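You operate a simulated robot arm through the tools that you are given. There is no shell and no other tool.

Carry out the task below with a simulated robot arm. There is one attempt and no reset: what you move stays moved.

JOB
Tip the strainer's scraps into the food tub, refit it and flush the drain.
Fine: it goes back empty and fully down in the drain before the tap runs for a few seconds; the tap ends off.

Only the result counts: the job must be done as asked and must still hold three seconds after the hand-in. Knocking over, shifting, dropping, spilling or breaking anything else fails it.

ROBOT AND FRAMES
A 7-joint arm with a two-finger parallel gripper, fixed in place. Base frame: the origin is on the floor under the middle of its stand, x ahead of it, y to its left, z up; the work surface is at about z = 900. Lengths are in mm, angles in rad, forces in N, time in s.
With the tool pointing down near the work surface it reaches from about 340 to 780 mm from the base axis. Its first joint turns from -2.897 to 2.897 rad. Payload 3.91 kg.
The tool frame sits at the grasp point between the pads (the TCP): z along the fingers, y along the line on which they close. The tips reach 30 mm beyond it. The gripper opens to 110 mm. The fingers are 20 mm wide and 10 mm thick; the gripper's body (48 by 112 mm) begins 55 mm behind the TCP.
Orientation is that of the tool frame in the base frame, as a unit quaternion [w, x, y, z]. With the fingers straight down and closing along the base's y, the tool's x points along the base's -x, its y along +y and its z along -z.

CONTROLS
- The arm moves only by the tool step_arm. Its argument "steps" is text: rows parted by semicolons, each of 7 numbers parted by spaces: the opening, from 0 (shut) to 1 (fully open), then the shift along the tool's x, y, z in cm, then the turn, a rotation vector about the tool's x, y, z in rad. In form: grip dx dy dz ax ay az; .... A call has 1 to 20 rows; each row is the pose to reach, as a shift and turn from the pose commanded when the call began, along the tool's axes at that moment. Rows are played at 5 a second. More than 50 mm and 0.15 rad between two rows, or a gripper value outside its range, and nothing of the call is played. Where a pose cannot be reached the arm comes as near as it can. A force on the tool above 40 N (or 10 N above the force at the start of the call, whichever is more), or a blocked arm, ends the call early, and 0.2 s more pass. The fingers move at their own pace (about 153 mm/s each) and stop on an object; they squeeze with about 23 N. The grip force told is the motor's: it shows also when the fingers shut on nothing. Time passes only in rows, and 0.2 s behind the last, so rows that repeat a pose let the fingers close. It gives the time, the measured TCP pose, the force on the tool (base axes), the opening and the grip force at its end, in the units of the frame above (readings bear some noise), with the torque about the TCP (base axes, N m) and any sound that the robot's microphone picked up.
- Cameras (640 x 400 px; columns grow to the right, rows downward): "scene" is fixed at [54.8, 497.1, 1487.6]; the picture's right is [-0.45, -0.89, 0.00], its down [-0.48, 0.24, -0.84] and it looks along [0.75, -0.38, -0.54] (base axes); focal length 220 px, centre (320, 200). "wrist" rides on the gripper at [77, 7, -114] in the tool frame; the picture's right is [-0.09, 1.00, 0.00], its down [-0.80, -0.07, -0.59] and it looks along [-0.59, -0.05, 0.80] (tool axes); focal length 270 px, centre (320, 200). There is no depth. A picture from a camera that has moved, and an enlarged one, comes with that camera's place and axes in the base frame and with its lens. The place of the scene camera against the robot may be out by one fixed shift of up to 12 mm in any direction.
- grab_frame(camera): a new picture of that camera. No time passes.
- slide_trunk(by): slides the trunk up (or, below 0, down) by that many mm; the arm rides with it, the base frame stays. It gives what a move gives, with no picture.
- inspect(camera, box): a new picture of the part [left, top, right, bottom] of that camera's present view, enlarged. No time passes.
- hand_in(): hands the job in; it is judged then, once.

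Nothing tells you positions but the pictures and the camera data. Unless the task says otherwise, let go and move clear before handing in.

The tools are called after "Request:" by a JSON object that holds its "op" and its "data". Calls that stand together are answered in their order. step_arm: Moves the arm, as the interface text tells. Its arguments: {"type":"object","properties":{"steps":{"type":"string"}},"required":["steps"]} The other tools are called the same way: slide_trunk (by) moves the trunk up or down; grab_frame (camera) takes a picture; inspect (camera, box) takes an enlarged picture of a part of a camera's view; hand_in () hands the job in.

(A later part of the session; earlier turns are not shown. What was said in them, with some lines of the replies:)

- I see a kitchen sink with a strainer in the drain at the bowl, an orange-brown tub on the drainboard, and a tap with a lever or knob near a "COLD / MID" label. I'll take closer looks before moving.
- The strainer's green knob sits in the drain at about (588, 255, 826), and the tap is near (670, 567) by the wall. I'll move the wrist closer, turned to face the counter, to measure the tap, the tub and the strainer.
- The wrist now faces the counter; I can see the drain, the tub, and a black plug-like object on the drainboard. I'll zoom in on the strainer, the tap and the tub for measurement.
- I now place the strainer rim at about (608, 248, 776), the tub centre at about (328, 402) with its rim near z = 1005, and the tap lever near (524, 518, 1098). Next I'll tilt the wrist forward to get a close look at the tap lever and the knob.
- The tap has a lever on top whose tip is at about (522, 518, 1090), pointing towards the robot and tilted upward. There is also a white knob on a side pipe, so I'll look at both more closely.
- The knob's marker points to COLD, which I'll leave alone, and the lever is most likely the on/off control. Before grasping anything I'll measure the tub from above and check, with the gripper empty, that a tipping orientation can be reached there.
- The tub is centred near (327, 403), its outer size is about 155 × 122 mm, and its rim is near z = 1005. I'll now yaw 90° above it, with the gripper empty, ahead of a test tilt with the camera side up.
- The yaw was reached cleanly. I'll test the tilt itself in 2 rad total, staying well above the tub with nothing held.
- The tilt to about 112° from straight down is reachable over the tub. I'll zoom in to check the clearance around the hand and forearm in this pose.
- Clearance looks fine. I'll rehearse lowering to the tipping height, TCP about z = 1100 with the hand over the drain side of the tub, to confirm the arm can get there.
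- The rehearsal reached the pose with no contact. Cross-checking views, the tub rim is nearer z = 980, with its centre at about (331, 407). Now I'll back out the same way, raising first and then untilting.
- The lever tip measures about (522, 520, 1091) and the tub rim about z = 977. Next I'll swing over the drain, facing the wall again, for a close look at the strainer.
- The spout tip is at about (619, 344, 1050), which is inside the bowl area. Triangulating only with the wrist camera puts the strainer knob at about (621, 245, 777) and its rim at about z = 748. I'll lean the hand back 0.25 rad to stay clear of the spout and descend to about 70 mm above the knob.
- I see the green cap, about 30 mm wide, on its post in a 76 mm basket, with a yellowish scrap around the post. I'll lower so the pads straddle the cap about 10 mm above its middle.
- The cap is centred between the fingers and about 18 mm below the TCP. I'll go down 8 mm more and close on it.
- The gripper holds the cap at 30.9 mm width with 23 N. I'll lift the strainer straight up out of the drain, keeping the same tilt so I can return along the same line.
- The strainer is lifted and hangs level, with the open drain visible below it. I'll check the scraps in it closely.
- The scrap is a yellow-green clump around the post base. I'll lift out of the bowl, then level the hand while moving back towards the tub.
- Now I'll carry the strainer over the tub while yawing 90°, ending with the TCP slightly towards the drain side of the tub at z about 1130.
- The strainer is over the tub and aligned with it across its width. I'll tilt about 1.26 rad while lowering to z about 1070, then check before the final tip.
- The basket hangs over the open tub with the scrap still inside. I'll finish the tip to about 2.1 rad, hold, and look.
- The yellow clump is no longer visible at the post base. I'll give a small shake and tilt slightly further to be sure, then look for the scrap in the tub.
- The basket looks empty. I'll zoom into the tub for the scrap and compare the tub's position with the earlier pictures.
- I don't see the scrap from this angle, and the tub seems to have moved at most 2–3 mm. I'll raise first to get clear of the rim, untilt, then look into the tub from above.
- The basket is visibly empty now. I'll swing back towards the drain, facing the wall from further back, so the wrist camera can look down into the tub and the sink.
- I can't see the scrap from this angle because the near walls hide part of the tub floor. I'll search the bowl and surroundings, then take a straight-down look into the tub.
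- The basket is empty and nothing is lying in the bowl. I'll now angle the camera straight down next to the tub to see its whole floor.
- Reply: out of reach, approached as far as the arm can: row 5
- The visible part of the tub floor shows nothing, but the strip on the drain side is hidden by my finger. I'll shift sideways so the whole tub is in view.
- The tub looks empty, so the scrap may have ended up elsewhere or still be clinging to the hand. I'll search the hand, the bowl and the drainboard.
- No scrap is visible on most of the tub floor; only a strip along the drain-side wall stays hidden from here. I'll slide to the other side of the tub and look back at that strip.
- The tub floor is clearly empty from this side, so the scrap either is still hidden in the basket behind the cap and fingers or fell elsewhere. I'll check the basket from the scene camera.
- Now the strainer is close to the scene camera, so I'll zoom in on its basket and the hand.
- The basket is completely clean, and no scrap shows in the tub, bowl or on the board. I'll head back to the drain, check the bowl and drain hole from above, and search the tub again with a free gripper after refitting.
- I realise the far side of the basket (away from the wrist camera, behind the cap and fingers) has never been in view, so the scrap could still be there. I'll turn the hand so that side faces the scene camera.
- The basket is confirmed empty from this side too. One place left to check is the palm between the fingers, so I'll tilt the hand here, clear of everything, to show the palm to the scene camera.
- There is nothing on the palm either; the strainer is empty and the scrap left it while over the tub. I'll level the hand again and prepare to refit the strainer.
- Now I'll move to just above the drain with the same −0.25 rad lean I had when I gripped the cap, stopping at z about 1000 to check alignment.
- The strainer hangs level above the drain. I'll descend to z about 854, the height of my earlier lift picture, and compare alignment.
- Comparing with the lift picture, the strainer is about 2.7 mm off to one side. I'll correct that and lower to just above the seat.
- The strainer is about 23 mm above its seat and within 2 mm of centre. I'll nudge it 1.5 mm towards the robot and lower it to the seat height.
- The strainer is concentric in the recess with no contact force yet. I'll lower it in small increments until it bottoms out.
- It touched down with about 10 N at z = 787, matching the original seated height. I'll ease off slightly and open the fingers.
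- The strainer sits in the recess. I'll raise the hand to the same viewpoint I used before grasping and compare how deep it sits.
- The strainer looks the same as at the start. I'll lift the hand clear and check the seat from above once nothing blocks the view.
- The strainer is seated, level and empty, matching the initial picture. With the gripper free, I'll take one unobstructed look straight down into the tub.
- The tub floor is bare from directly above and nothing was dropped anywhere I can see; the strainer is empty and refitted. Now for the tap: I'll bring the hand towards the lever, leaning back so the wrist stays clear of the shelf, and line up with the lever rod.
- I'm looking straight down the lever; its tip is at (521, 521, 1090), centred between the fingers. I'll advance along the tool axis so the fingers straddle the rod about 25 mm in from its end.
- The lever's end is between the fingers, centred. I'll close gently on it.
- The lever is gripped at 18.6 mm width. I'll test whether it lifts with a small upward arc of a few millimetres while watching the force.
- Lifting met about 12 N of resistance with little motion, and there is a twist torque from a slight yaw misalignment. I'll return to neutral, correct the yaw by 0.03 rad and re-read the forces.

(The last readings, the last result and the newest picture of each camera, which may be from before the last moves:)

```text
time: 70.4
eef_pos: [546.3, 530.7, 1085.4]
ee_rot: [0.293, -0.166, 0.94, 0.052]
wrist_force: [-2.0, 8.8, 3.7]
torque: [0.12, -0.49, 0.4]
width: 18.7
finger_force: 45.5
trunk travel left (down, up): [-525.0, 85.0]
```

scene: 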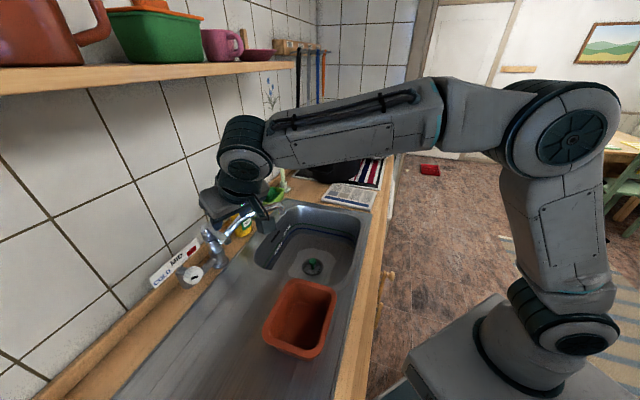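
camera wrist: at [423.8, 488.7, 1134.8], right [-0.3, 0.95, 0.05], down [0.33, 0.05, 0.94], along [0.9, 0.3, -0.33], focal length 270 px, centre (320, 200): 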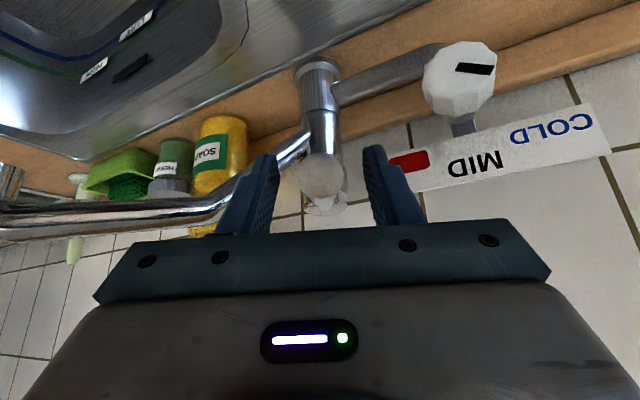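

The lever seems to have stayed about 3 mm higher, so it may lift with friction. I'll relieve the side load by 2 mm and lift further along its arc.

Request:
{"op": "step_arm", "data": {"steps": "0 0 0.2 0 0 0 0; 0 -0.3 0.2 -0.23 0 0 0; 0 -0.6 0.2 -0.46 0 0 0; 0 -0.9 0.2 -0.69 0 0 0; 0 -0.9 0.2 -0.69 0 0 0"}}

Request:
{"op": "inspect", "data": {"camera": "scene", "box": [180, 180, 280, 280]}}

Request:
{"op": "grab_frame", "data": {"camera": "wrist"}}

```text
time: 71.6
eef_pos: [548.0, 530.9, 1092.0]
ee_rot: [0.289, -0.165, 0.942, 0.05]
wrist_force: [-7.6, -5.4, -11.1]
torque: [-0.38, 1.26, 0.57]
width: 18.7
finger_force: 45.0
trunk travel left (down, up): [-525.0, 85.0]
```

```text
4.00 times, centred on (230, 230) of scene
camera zoom: at [54.8, 497.1, 1487.6], right [-0.45, -0.89, 0.0], down [-0.48, 0.24, -0.84], along [0.75, -0.38, -0.54], focal length 882 px, centre (680, 80)
```

zoom: 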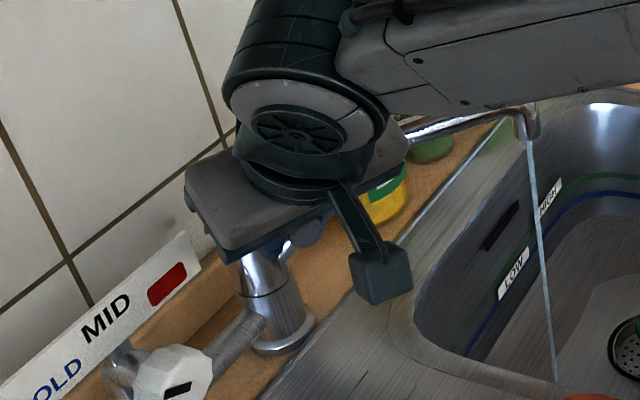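

```text
taken
camera wrist: at [424.3, 494.3, 1144.2], right [-0.27, 0.96, 0.05], down [0.33, 0.05, 0.94], along [0.9, 0.27, -0.33], focal length 270 px, centre (320, 200)
```

wrist: 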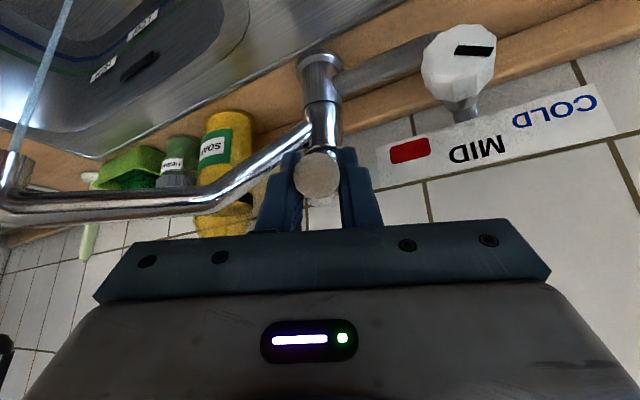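

Water is running from the spout into the bowl: lifting the lever opens the tap. I'll lift a bit further for a proper flow and let it run for several seconds.

Request:
{"op": "step_arm", "data": {"steps": "0 -0.3 0 -0.24 0 0.02 0; 0 -0.6 0 -0.47 0 0.04 0; 0 -0.95 0 -0.72 0 0.06 0; 0 -1.25 0 -0.95 0 0.08 0; 0 -1.25 0 -0.95 0 0.08 0; 0 -1.25 0 -0.95 0 0.08 0; 0 -1.25 0 -0.95 0 0.08 0; 0 -1.25 0 -0.95 0 0.08 0"}}

Request:
{"op": "inspect", "data": {"camera": "scene", "box": [220, 180, 380, 300]}}

```text
time: 73.4
eef_pos: [554.7, 532.6, 1108.4]
ee_rot: [0.253, -0.168, 0.952, 0.045]
wrist_force: [-4.7, -3.4, -7.8]
torque: [-0.31, 1.17, 0.34]
width: 18.5
finger_force: 44.5
trunk travel left (down, up): [-525.0, 85.0]
```

```text
3.33 times, centred on (300, 240) of scene
camera zoom: at [54.8, 497.1, 1487.6], right [-0.45, -0.89, 0.0], down [-0.48, 0.24, -0.84], along [0.75, -0.38, -0.54], focal length 735 px, centre (387, 67)
```

zoom: 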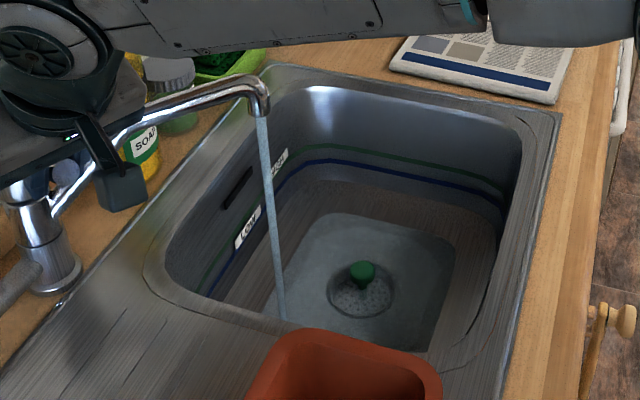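

The stream is steady and falls into the bowl, with water spreading around the drain. I'll let it run a couple more seconds.

Request:
{"op": "step_arm", "data": {"steps": "0 0 0 0 0 0 0; 0 0 0 0 0 0 0; 0 0 0 0 0 0 0; 0 0 0 0 0 0 0; 0 0 0 0 0 0 0; 0 0 0 0 0 0 0; 0 0 0 0 0 0 0; 0 0 0 0 0 0 0; 0 0 0 0 0 0 0; 0 0 0 0 0 0 0; 0 0 0 0 0 0 0; 0 0 0 0 0 0 0"}}

Request:
{"op": "inspect", "data": {"camera": "scene", "box": [220, 180, 380, 300]}}

```text
time: 76.0
eef_pos: [553.3, 532.1, 1108.9]
ee_rot: [0.253, -0.168, 0.952, 0.044]
wrist_force: [-1.3, -1.0, -3.9]
torque: [-0.03, 0.49, 0.32]
width: 18.4
finger_force: 44.9
trunk travel left (down, up): [-525.0, 85.0]
```

```text
3.33 times, centred on (300, 240) of scene
camera zoom: at [54.8, 497.1, 1487.6], right [-0.45, -0.89, 0.0], down [-0.48, 0.24, -0.84], along [0.75, -0.38, -0.54], focal length 735 px, centre (387, 67)
```

zoom: 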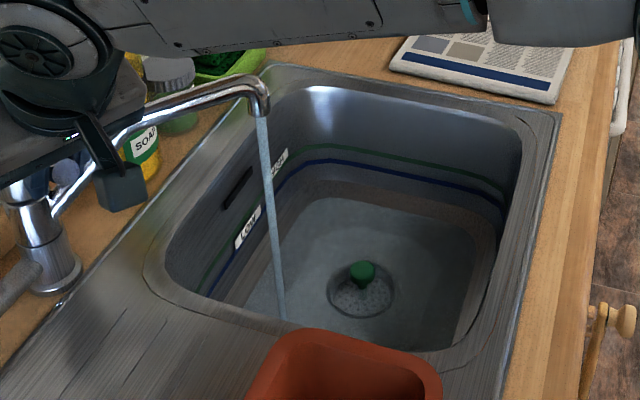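

The drain has been flushed for about five seconds. Now I'll push the lever back down along the same arc, slightly past the start position to close it fully.

Request:
{"op": "step_arm", "data": {"steps": "0 0.4 0 0.35 0 -0.03 0; 0 0.8 0 0.7 0 -0.06 0; 0 1.17 0 1.05 0 -0.08 0; 0 1.6 0 1.43 0 -0.08 0; 0 2.01 0 1.81 0 -0.08 0; 0 2.2 0 1.98 0 -0.08 0; 0 2.3 0 2.08 0 -0.08 0; 0 2.3 0 2.08 0 -0.08 0"}}

Request:
{"op": "inspect", "data": {"camera": "scene", "box": [220, 180, 380, 300]}}

```text
time: 77.8
eef_pos: [544.0, 530.0, 1081.5]
ee_rot: [0.294, -0.164, 0.94, 0.053]
wrist_force: [12.4, 8.1, 26.7]
torque: [0.16, -0.17, 0.25]
width: 18.5
finger_force: 44.6
trunk travel left (down, up): [-525.0, 85.0]
```

```text
3.33 times, centred on (300, 240) of scene
camera zoom: at [54.8, 497.1, 1487.6], right [-0.45, -0.89, 0.0], down [-0.48, 0.24, -0.84], along [0.75, -0.38, -0.54], focal length 735 px, centre (387, 67)
```

zoom: 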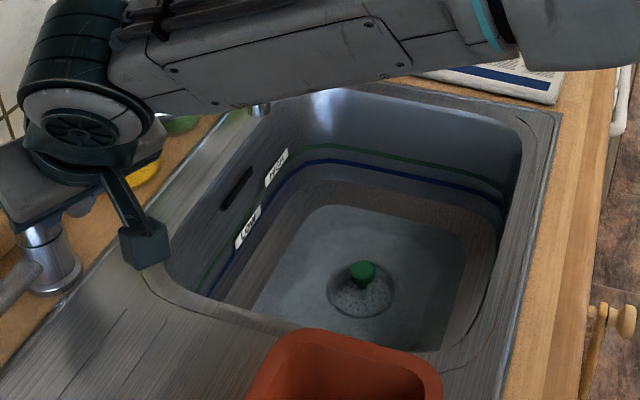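

The stream has stopped and the lever is against its lower stop. I'll ease off, open the fingers and back away along the tool axis.

Request:
{"op": "step_arm", "data": {"steps": "0 -0.25 0 -0.22 0 0 0; 0 -0.35 0 -0.3 0 0 0; 0.2 -0.35 0 -0.3 0 0 0; 0.35 -0.35 0 -0.3 0 0 0; 0.5 -0.35 0 -0.3 0 0 0; 0.5 -0.35 0 -0.3 0 0 0"}}

Request:
{"op": "inspect", "data": {"camera": "wrist", "box": [200, 60, 440, 240]}}

```text
time: 79.2
eef_pos: [544.6, 529.4, 1081.9]
ee_rot: [0.292, -0.166, 0.941, 0.051]
wrist_force: [0.0, 0.3, -0.2]
torque: [0.0, 0.0, 0.02]
width: 55.0
finger_force: 0.0
trunk travel left (down, up): [-525.0, 85.0]
```

```text
2.22 times, centred on (320, 150) of wrist
camera zoom: at [421.2, 493.5, 1134.7], right [-0.27, 0.96, 0.05], down [0.33, 0.05, 0.94], along [0.9, 0.27, -0.33], focal length 601 px, centre (320, 311)
```

zoom: 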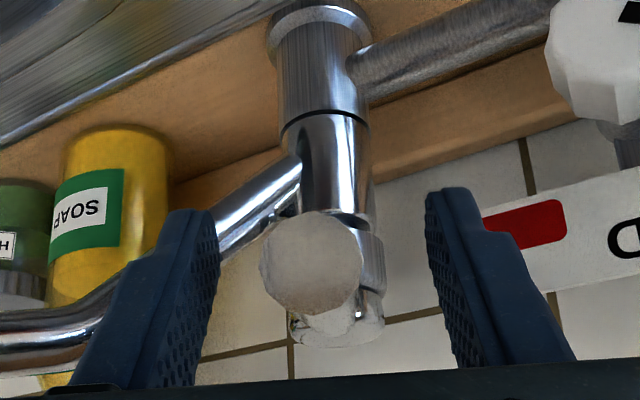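

Released cleanly with no force on the tool. I'll back away along the tool axis.

Request:
{"op": "step_arm", "data": {"steps": "0.5 0 0 -3 0 0 0; 0.5 0 0 -6.5 0 0 0; 0.5 0 0 -10 0 0 0; 0.5 0 0 -14 0 0 0"}}

Request:
{"op": "grab_frame", "data": {"camera": "wrist"}}

Request:
{"op": "grab_frame", "data": {"camera": "scene"}}

Request:
{"op": "inspect", "data": {"camera": "scene", "box": [240, 190, 380, 290]}}

```text
time: 80.2
eef_pos: [468.5, 502.7, 1200.6]
ee_rot: [0.291, -0.165, 0.941, 0.051]
wrist_force: [-0.4, 0.9, -0.4]
torque: [0.0, 0.0, 0.03]
width: 54.7
finger_force: 0.1
trunk travel left (down, up): [-525.0, 85.0]
```

```text
taken
camera wrist: at [345.6, 465.7, 1251.4], right [-0.27, 0.96, 0.05], down [0.33, 0.04, 0.94], along [0.9, 0.27, -0.33], focal length 270 px, centre (320, 200)
```

wrist: 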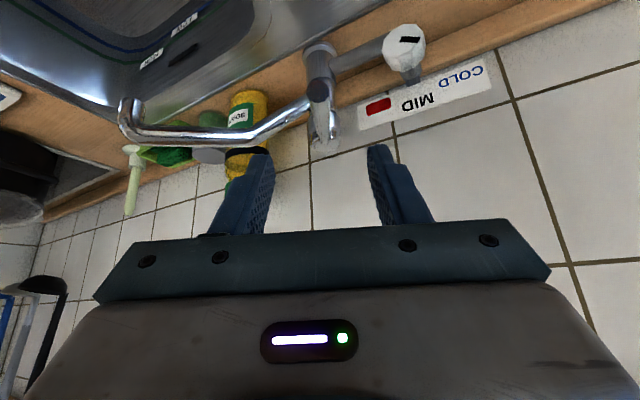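

```text
taken
```

scene: 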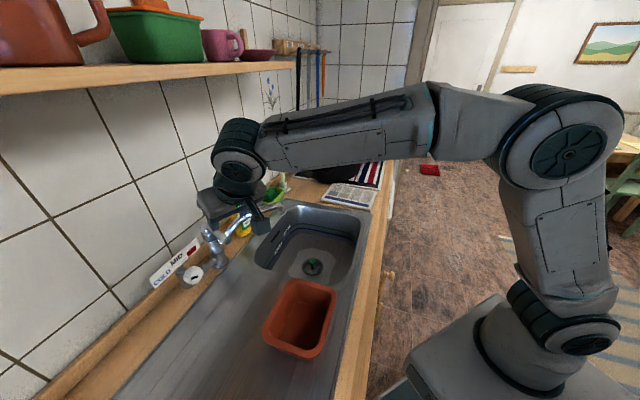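

```text
4.00 times, centred on (310, 240) of scene
camera zoom: at [54.8, 497.1, 1487.6], right [-0.45, -0.89, 0.0], down [-0.48, 0.24, -0.84], along [0.75, -0.38, -0.54], focal length 882 px, centre (360, 40)
```

zoom: 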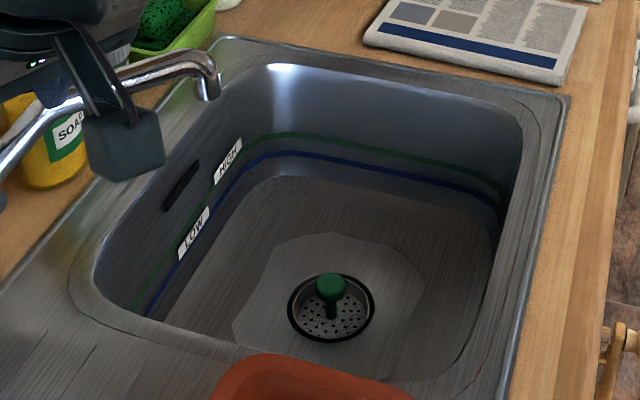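

The tap is off, the bowl has drained, and the strainer is in place. I'd still like to account for the scrap, so I'll retreat from the tap and take a closer look into and around the tub.

Request:
{"op": "step_arm", "data": {"steps": "0.5 2.6 -1.2 -1.15 0 0.08 0; 0.5 5.2 -2.4 -2.3 0 0.18 0; 0.5 7.8 -3.6 -3.45 0 0.32 0; 0.5 10.26 -4.72 -4.59 0 0.46 0; 0.5 10.26 -4.72 -4.59 0 0.6 0"}}

Request:
{"op": "grab_frame", "data": {"camera": "wrist"}}

```text
time: 81.4
eef_pos: [382.9, 419.6, 1177.8]
ee_rot: [-0.001, -0.174, 0.985, 0.0]
wrist_force: [-0.1, 0.3, 0.6]
torque: [0.0, -0.02, 0.01]
width: 54.8
finger_force: 0.0
trunk travel left (down, up): [-525.0, 85.0]
```

```text
taken
camera wrist: at [307.7, 401.0, 1292.7], right [-0.26, 0.97, 0.0], down [0.78, 0.21, 0.59], along [0.57, 0.15, -0.81], focal length 270 px, centre (320, 200)
```

wrist: 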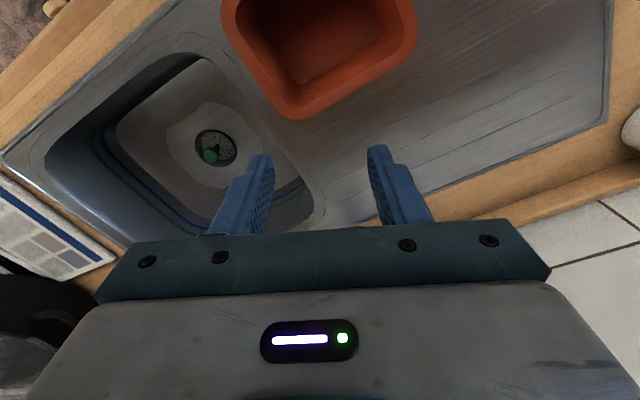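

Request:
{"op": "step_arm", "data": {"steps": "0.5 3.3 0 1 0 0 0; 0.5 6.6 0 2 0 0 0; 0.5 10 0 3 0 0 0"}}

Request:
{"op": "grab_frame", "data": {"camera": "wrist"}}

Request:
{"op": "inspect", "data": {"camera": "wrist", "box": [210, 20, 430, 190]}}

```text
time: 82.2
eef_pos: [291.6, 384.9, 1148.6]
ee_rot: [-0.001, -0.174, 0.985, 0.001]
wrist_force: [0.3, 0.4, -0.7]
torque: [0.0, -0.01, 0.02]
width: 55.0
finger_force: 0.0
trunk travel left (down, up): [-525.0, 85.0]
```

```text
taken
camera wrist: at [215.3, 366.4, 1263.1], right [-0.26, 0.97, 0.0], down [0.78, 0.21, 0.59], along [0.57, 0.15, -0.8], focal length 270 px, centre (320, 200)
```

wrist: 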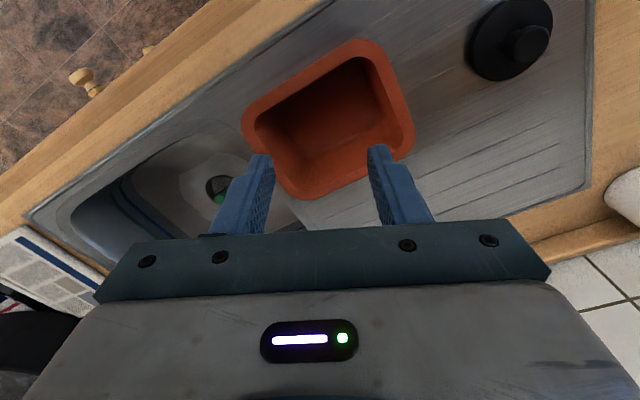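

```text
2.35 times, centred on (320, 105) of wrist
camera zoom: at [215.3, 366.4, 1263.1], right [-0.26, 0.97, 0.0], down [0.78, 0.21, 0.59], along [0.57, 0.15, -0.8], focal length 636 px, centre (320, 424)
```

zoom: 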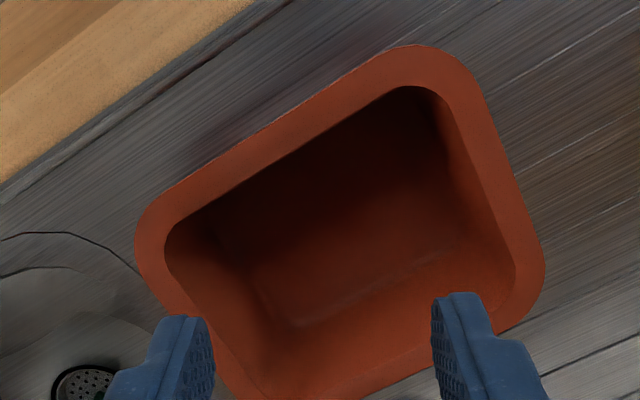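

The tub, bowl, board and hand show no stray scrap, and the strainer is empty. I'll raise the arm well clear and do a final check of the tap, the strainer and the surroundings.

Request:
{"op": "step_arm", "data": {"steps": "1 0 -1.5 -4 0 0 0; 1 0 -3 -8 0 0 0; 1 0 -5 -12 0 0 0; 1 0 -7 -16 0 0 0; 1 0 -7 -16 0 0 0; 1 0 -7 -16 0 0 0"}}

Request:
{"op": "grab_frame", "data": {"camera": "scene"}}

Request:
{"op": "inspect", "data": {"camera": "scene", "box": [180, 200, 260, 300]}}

Request:
{"op": "inspect", "data": {"camera": "scene", "box": [280, 240, 344, 290]}}

Request:
{"op": "inspect", "data": {"camera": "scene", "box": [220, 130, 400, 230]}}

Request:
{"op": "inspect", "data": {"camera": "scene", "box": [200, 250, 400, 400]}}

```text
time: 83.6
eef_pos: [311.3, 323.9, 1306.5]
ee_rot: [0.0, -0.174, 0.985, 0.0]
wrist_force: [-0.2, 0.8, -0.1]
torque: [0.0, 0.0, 0.0]
width: 109.9
finger_force: 0.1
trunk travel left (down, up): [-525.0, 85.0]
```

```text
taken
```

scene: 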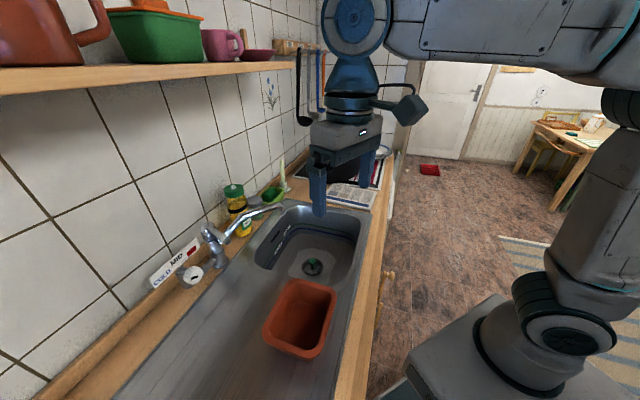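

```text
4.00 times, centred on (220, 250) of scene
camera zoom: at [54.8, 497.1, 1487.6], right [-0.45, -0.89, 0.0], down [-0.48, 0.24, -0.84], along [0.75, -0.38, -0.54], focal length 882 px, centre (720, 0)
```

zoom: 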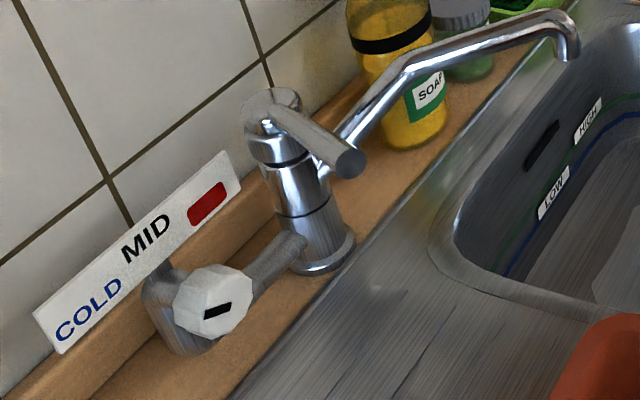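

```text
8.00 times, centred on (312, 265) of scene
camera zoom: at [54.8, 497.1, 1487.6], right [-0.45, -0.89, 0.0], down [-0.48, 0.24, -0.84], along [0.75, -0.38, -0.54], focal length 1763 px, centre (384, -320)
```

zoom: 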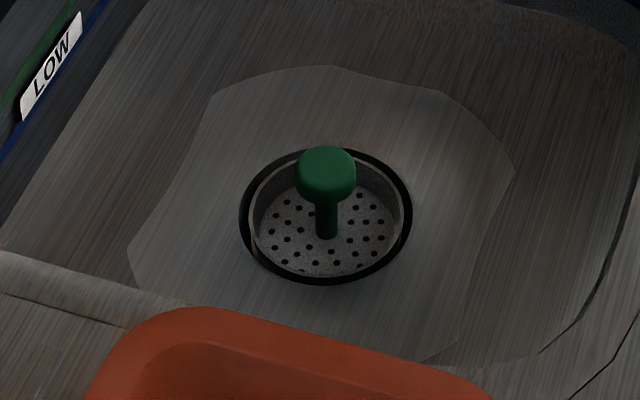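

```text
3.56 times, centred on (310, 180) of scene
camera zoom: at [54.8, 497.1, 1487.6], right [-0.45, -0.89, 0.0], down [-0.48, 0.24, -0.84], along [0.75, -0.38, -0.54], focal length 784 px, centre (356, 271)
```

zoom: 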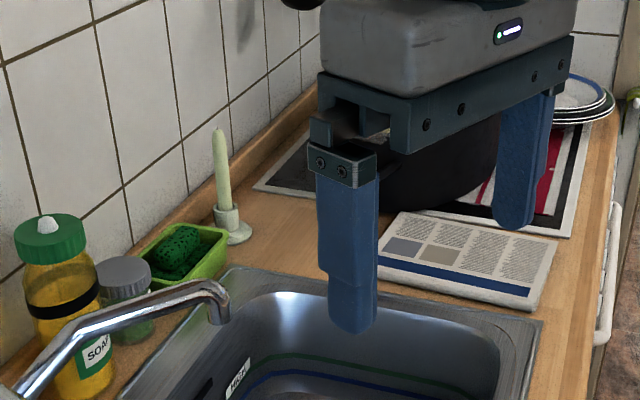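

```text
2.67 times, centred on (300, 325) of scene
camera zoom: at [54.8, 497.1, 1487.6], right [-0.45, -0.89, 0.0], down [-0.48, 0.24, -0.84], along [0.75, -0.38, -0.54], focal length 588 px, centre (373, -133)
```

zoom: 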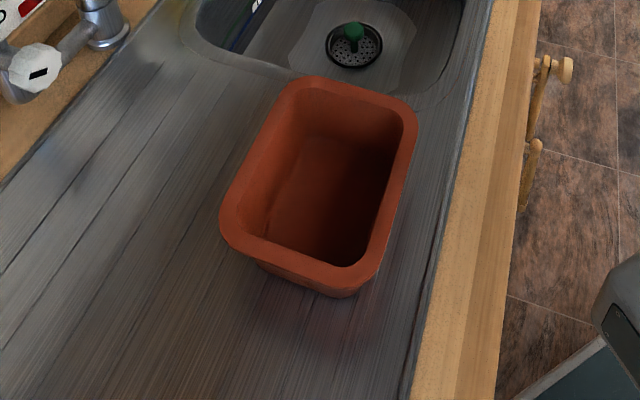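

Final check: the tap is off with the lever back where it started, and the strainer is empty, level and seated as before. Nearby items look undisturbed, apart from the tub having shifted about 3 mm. I never saw the scrap land in the tub, but it left the strainer while over it and shows up nowhere else, so I'm handing in.

Request:
{"op": "hand_in", "data": {}}

```text
The job is handed in.
```

I tipped the strainer over the food tub, refitted it and flushed the drain, but I never saw the scrap in the tub.

- **Scraps:** The yellow-green clump left the strainer while it was tipped over the tub. Afterwards I looked into the tub from several angles, including straight down, and it looked empty. I also found no scrap in the bowl, on the drainboard, on the gripper, or on the parts of the floor I could see. I can't say for certain where it ended up.
- **Strainer:** It is empty, level and back in the drain at the same depth as at the start. It pressed against its seat with about 10 N before I let go.
- **Tap:** I lifted the lever and water ran into the bowl for about five seconds, after the strainer was back. I then pushed the lever down to its stop. The stream stopped and the water drained away.
- **Other items:** The tub moved about 3 mm, probably from a light touch by the gripper while I shook the strainer. Everything else looks undisturbed, and the arm is clear of the sink.
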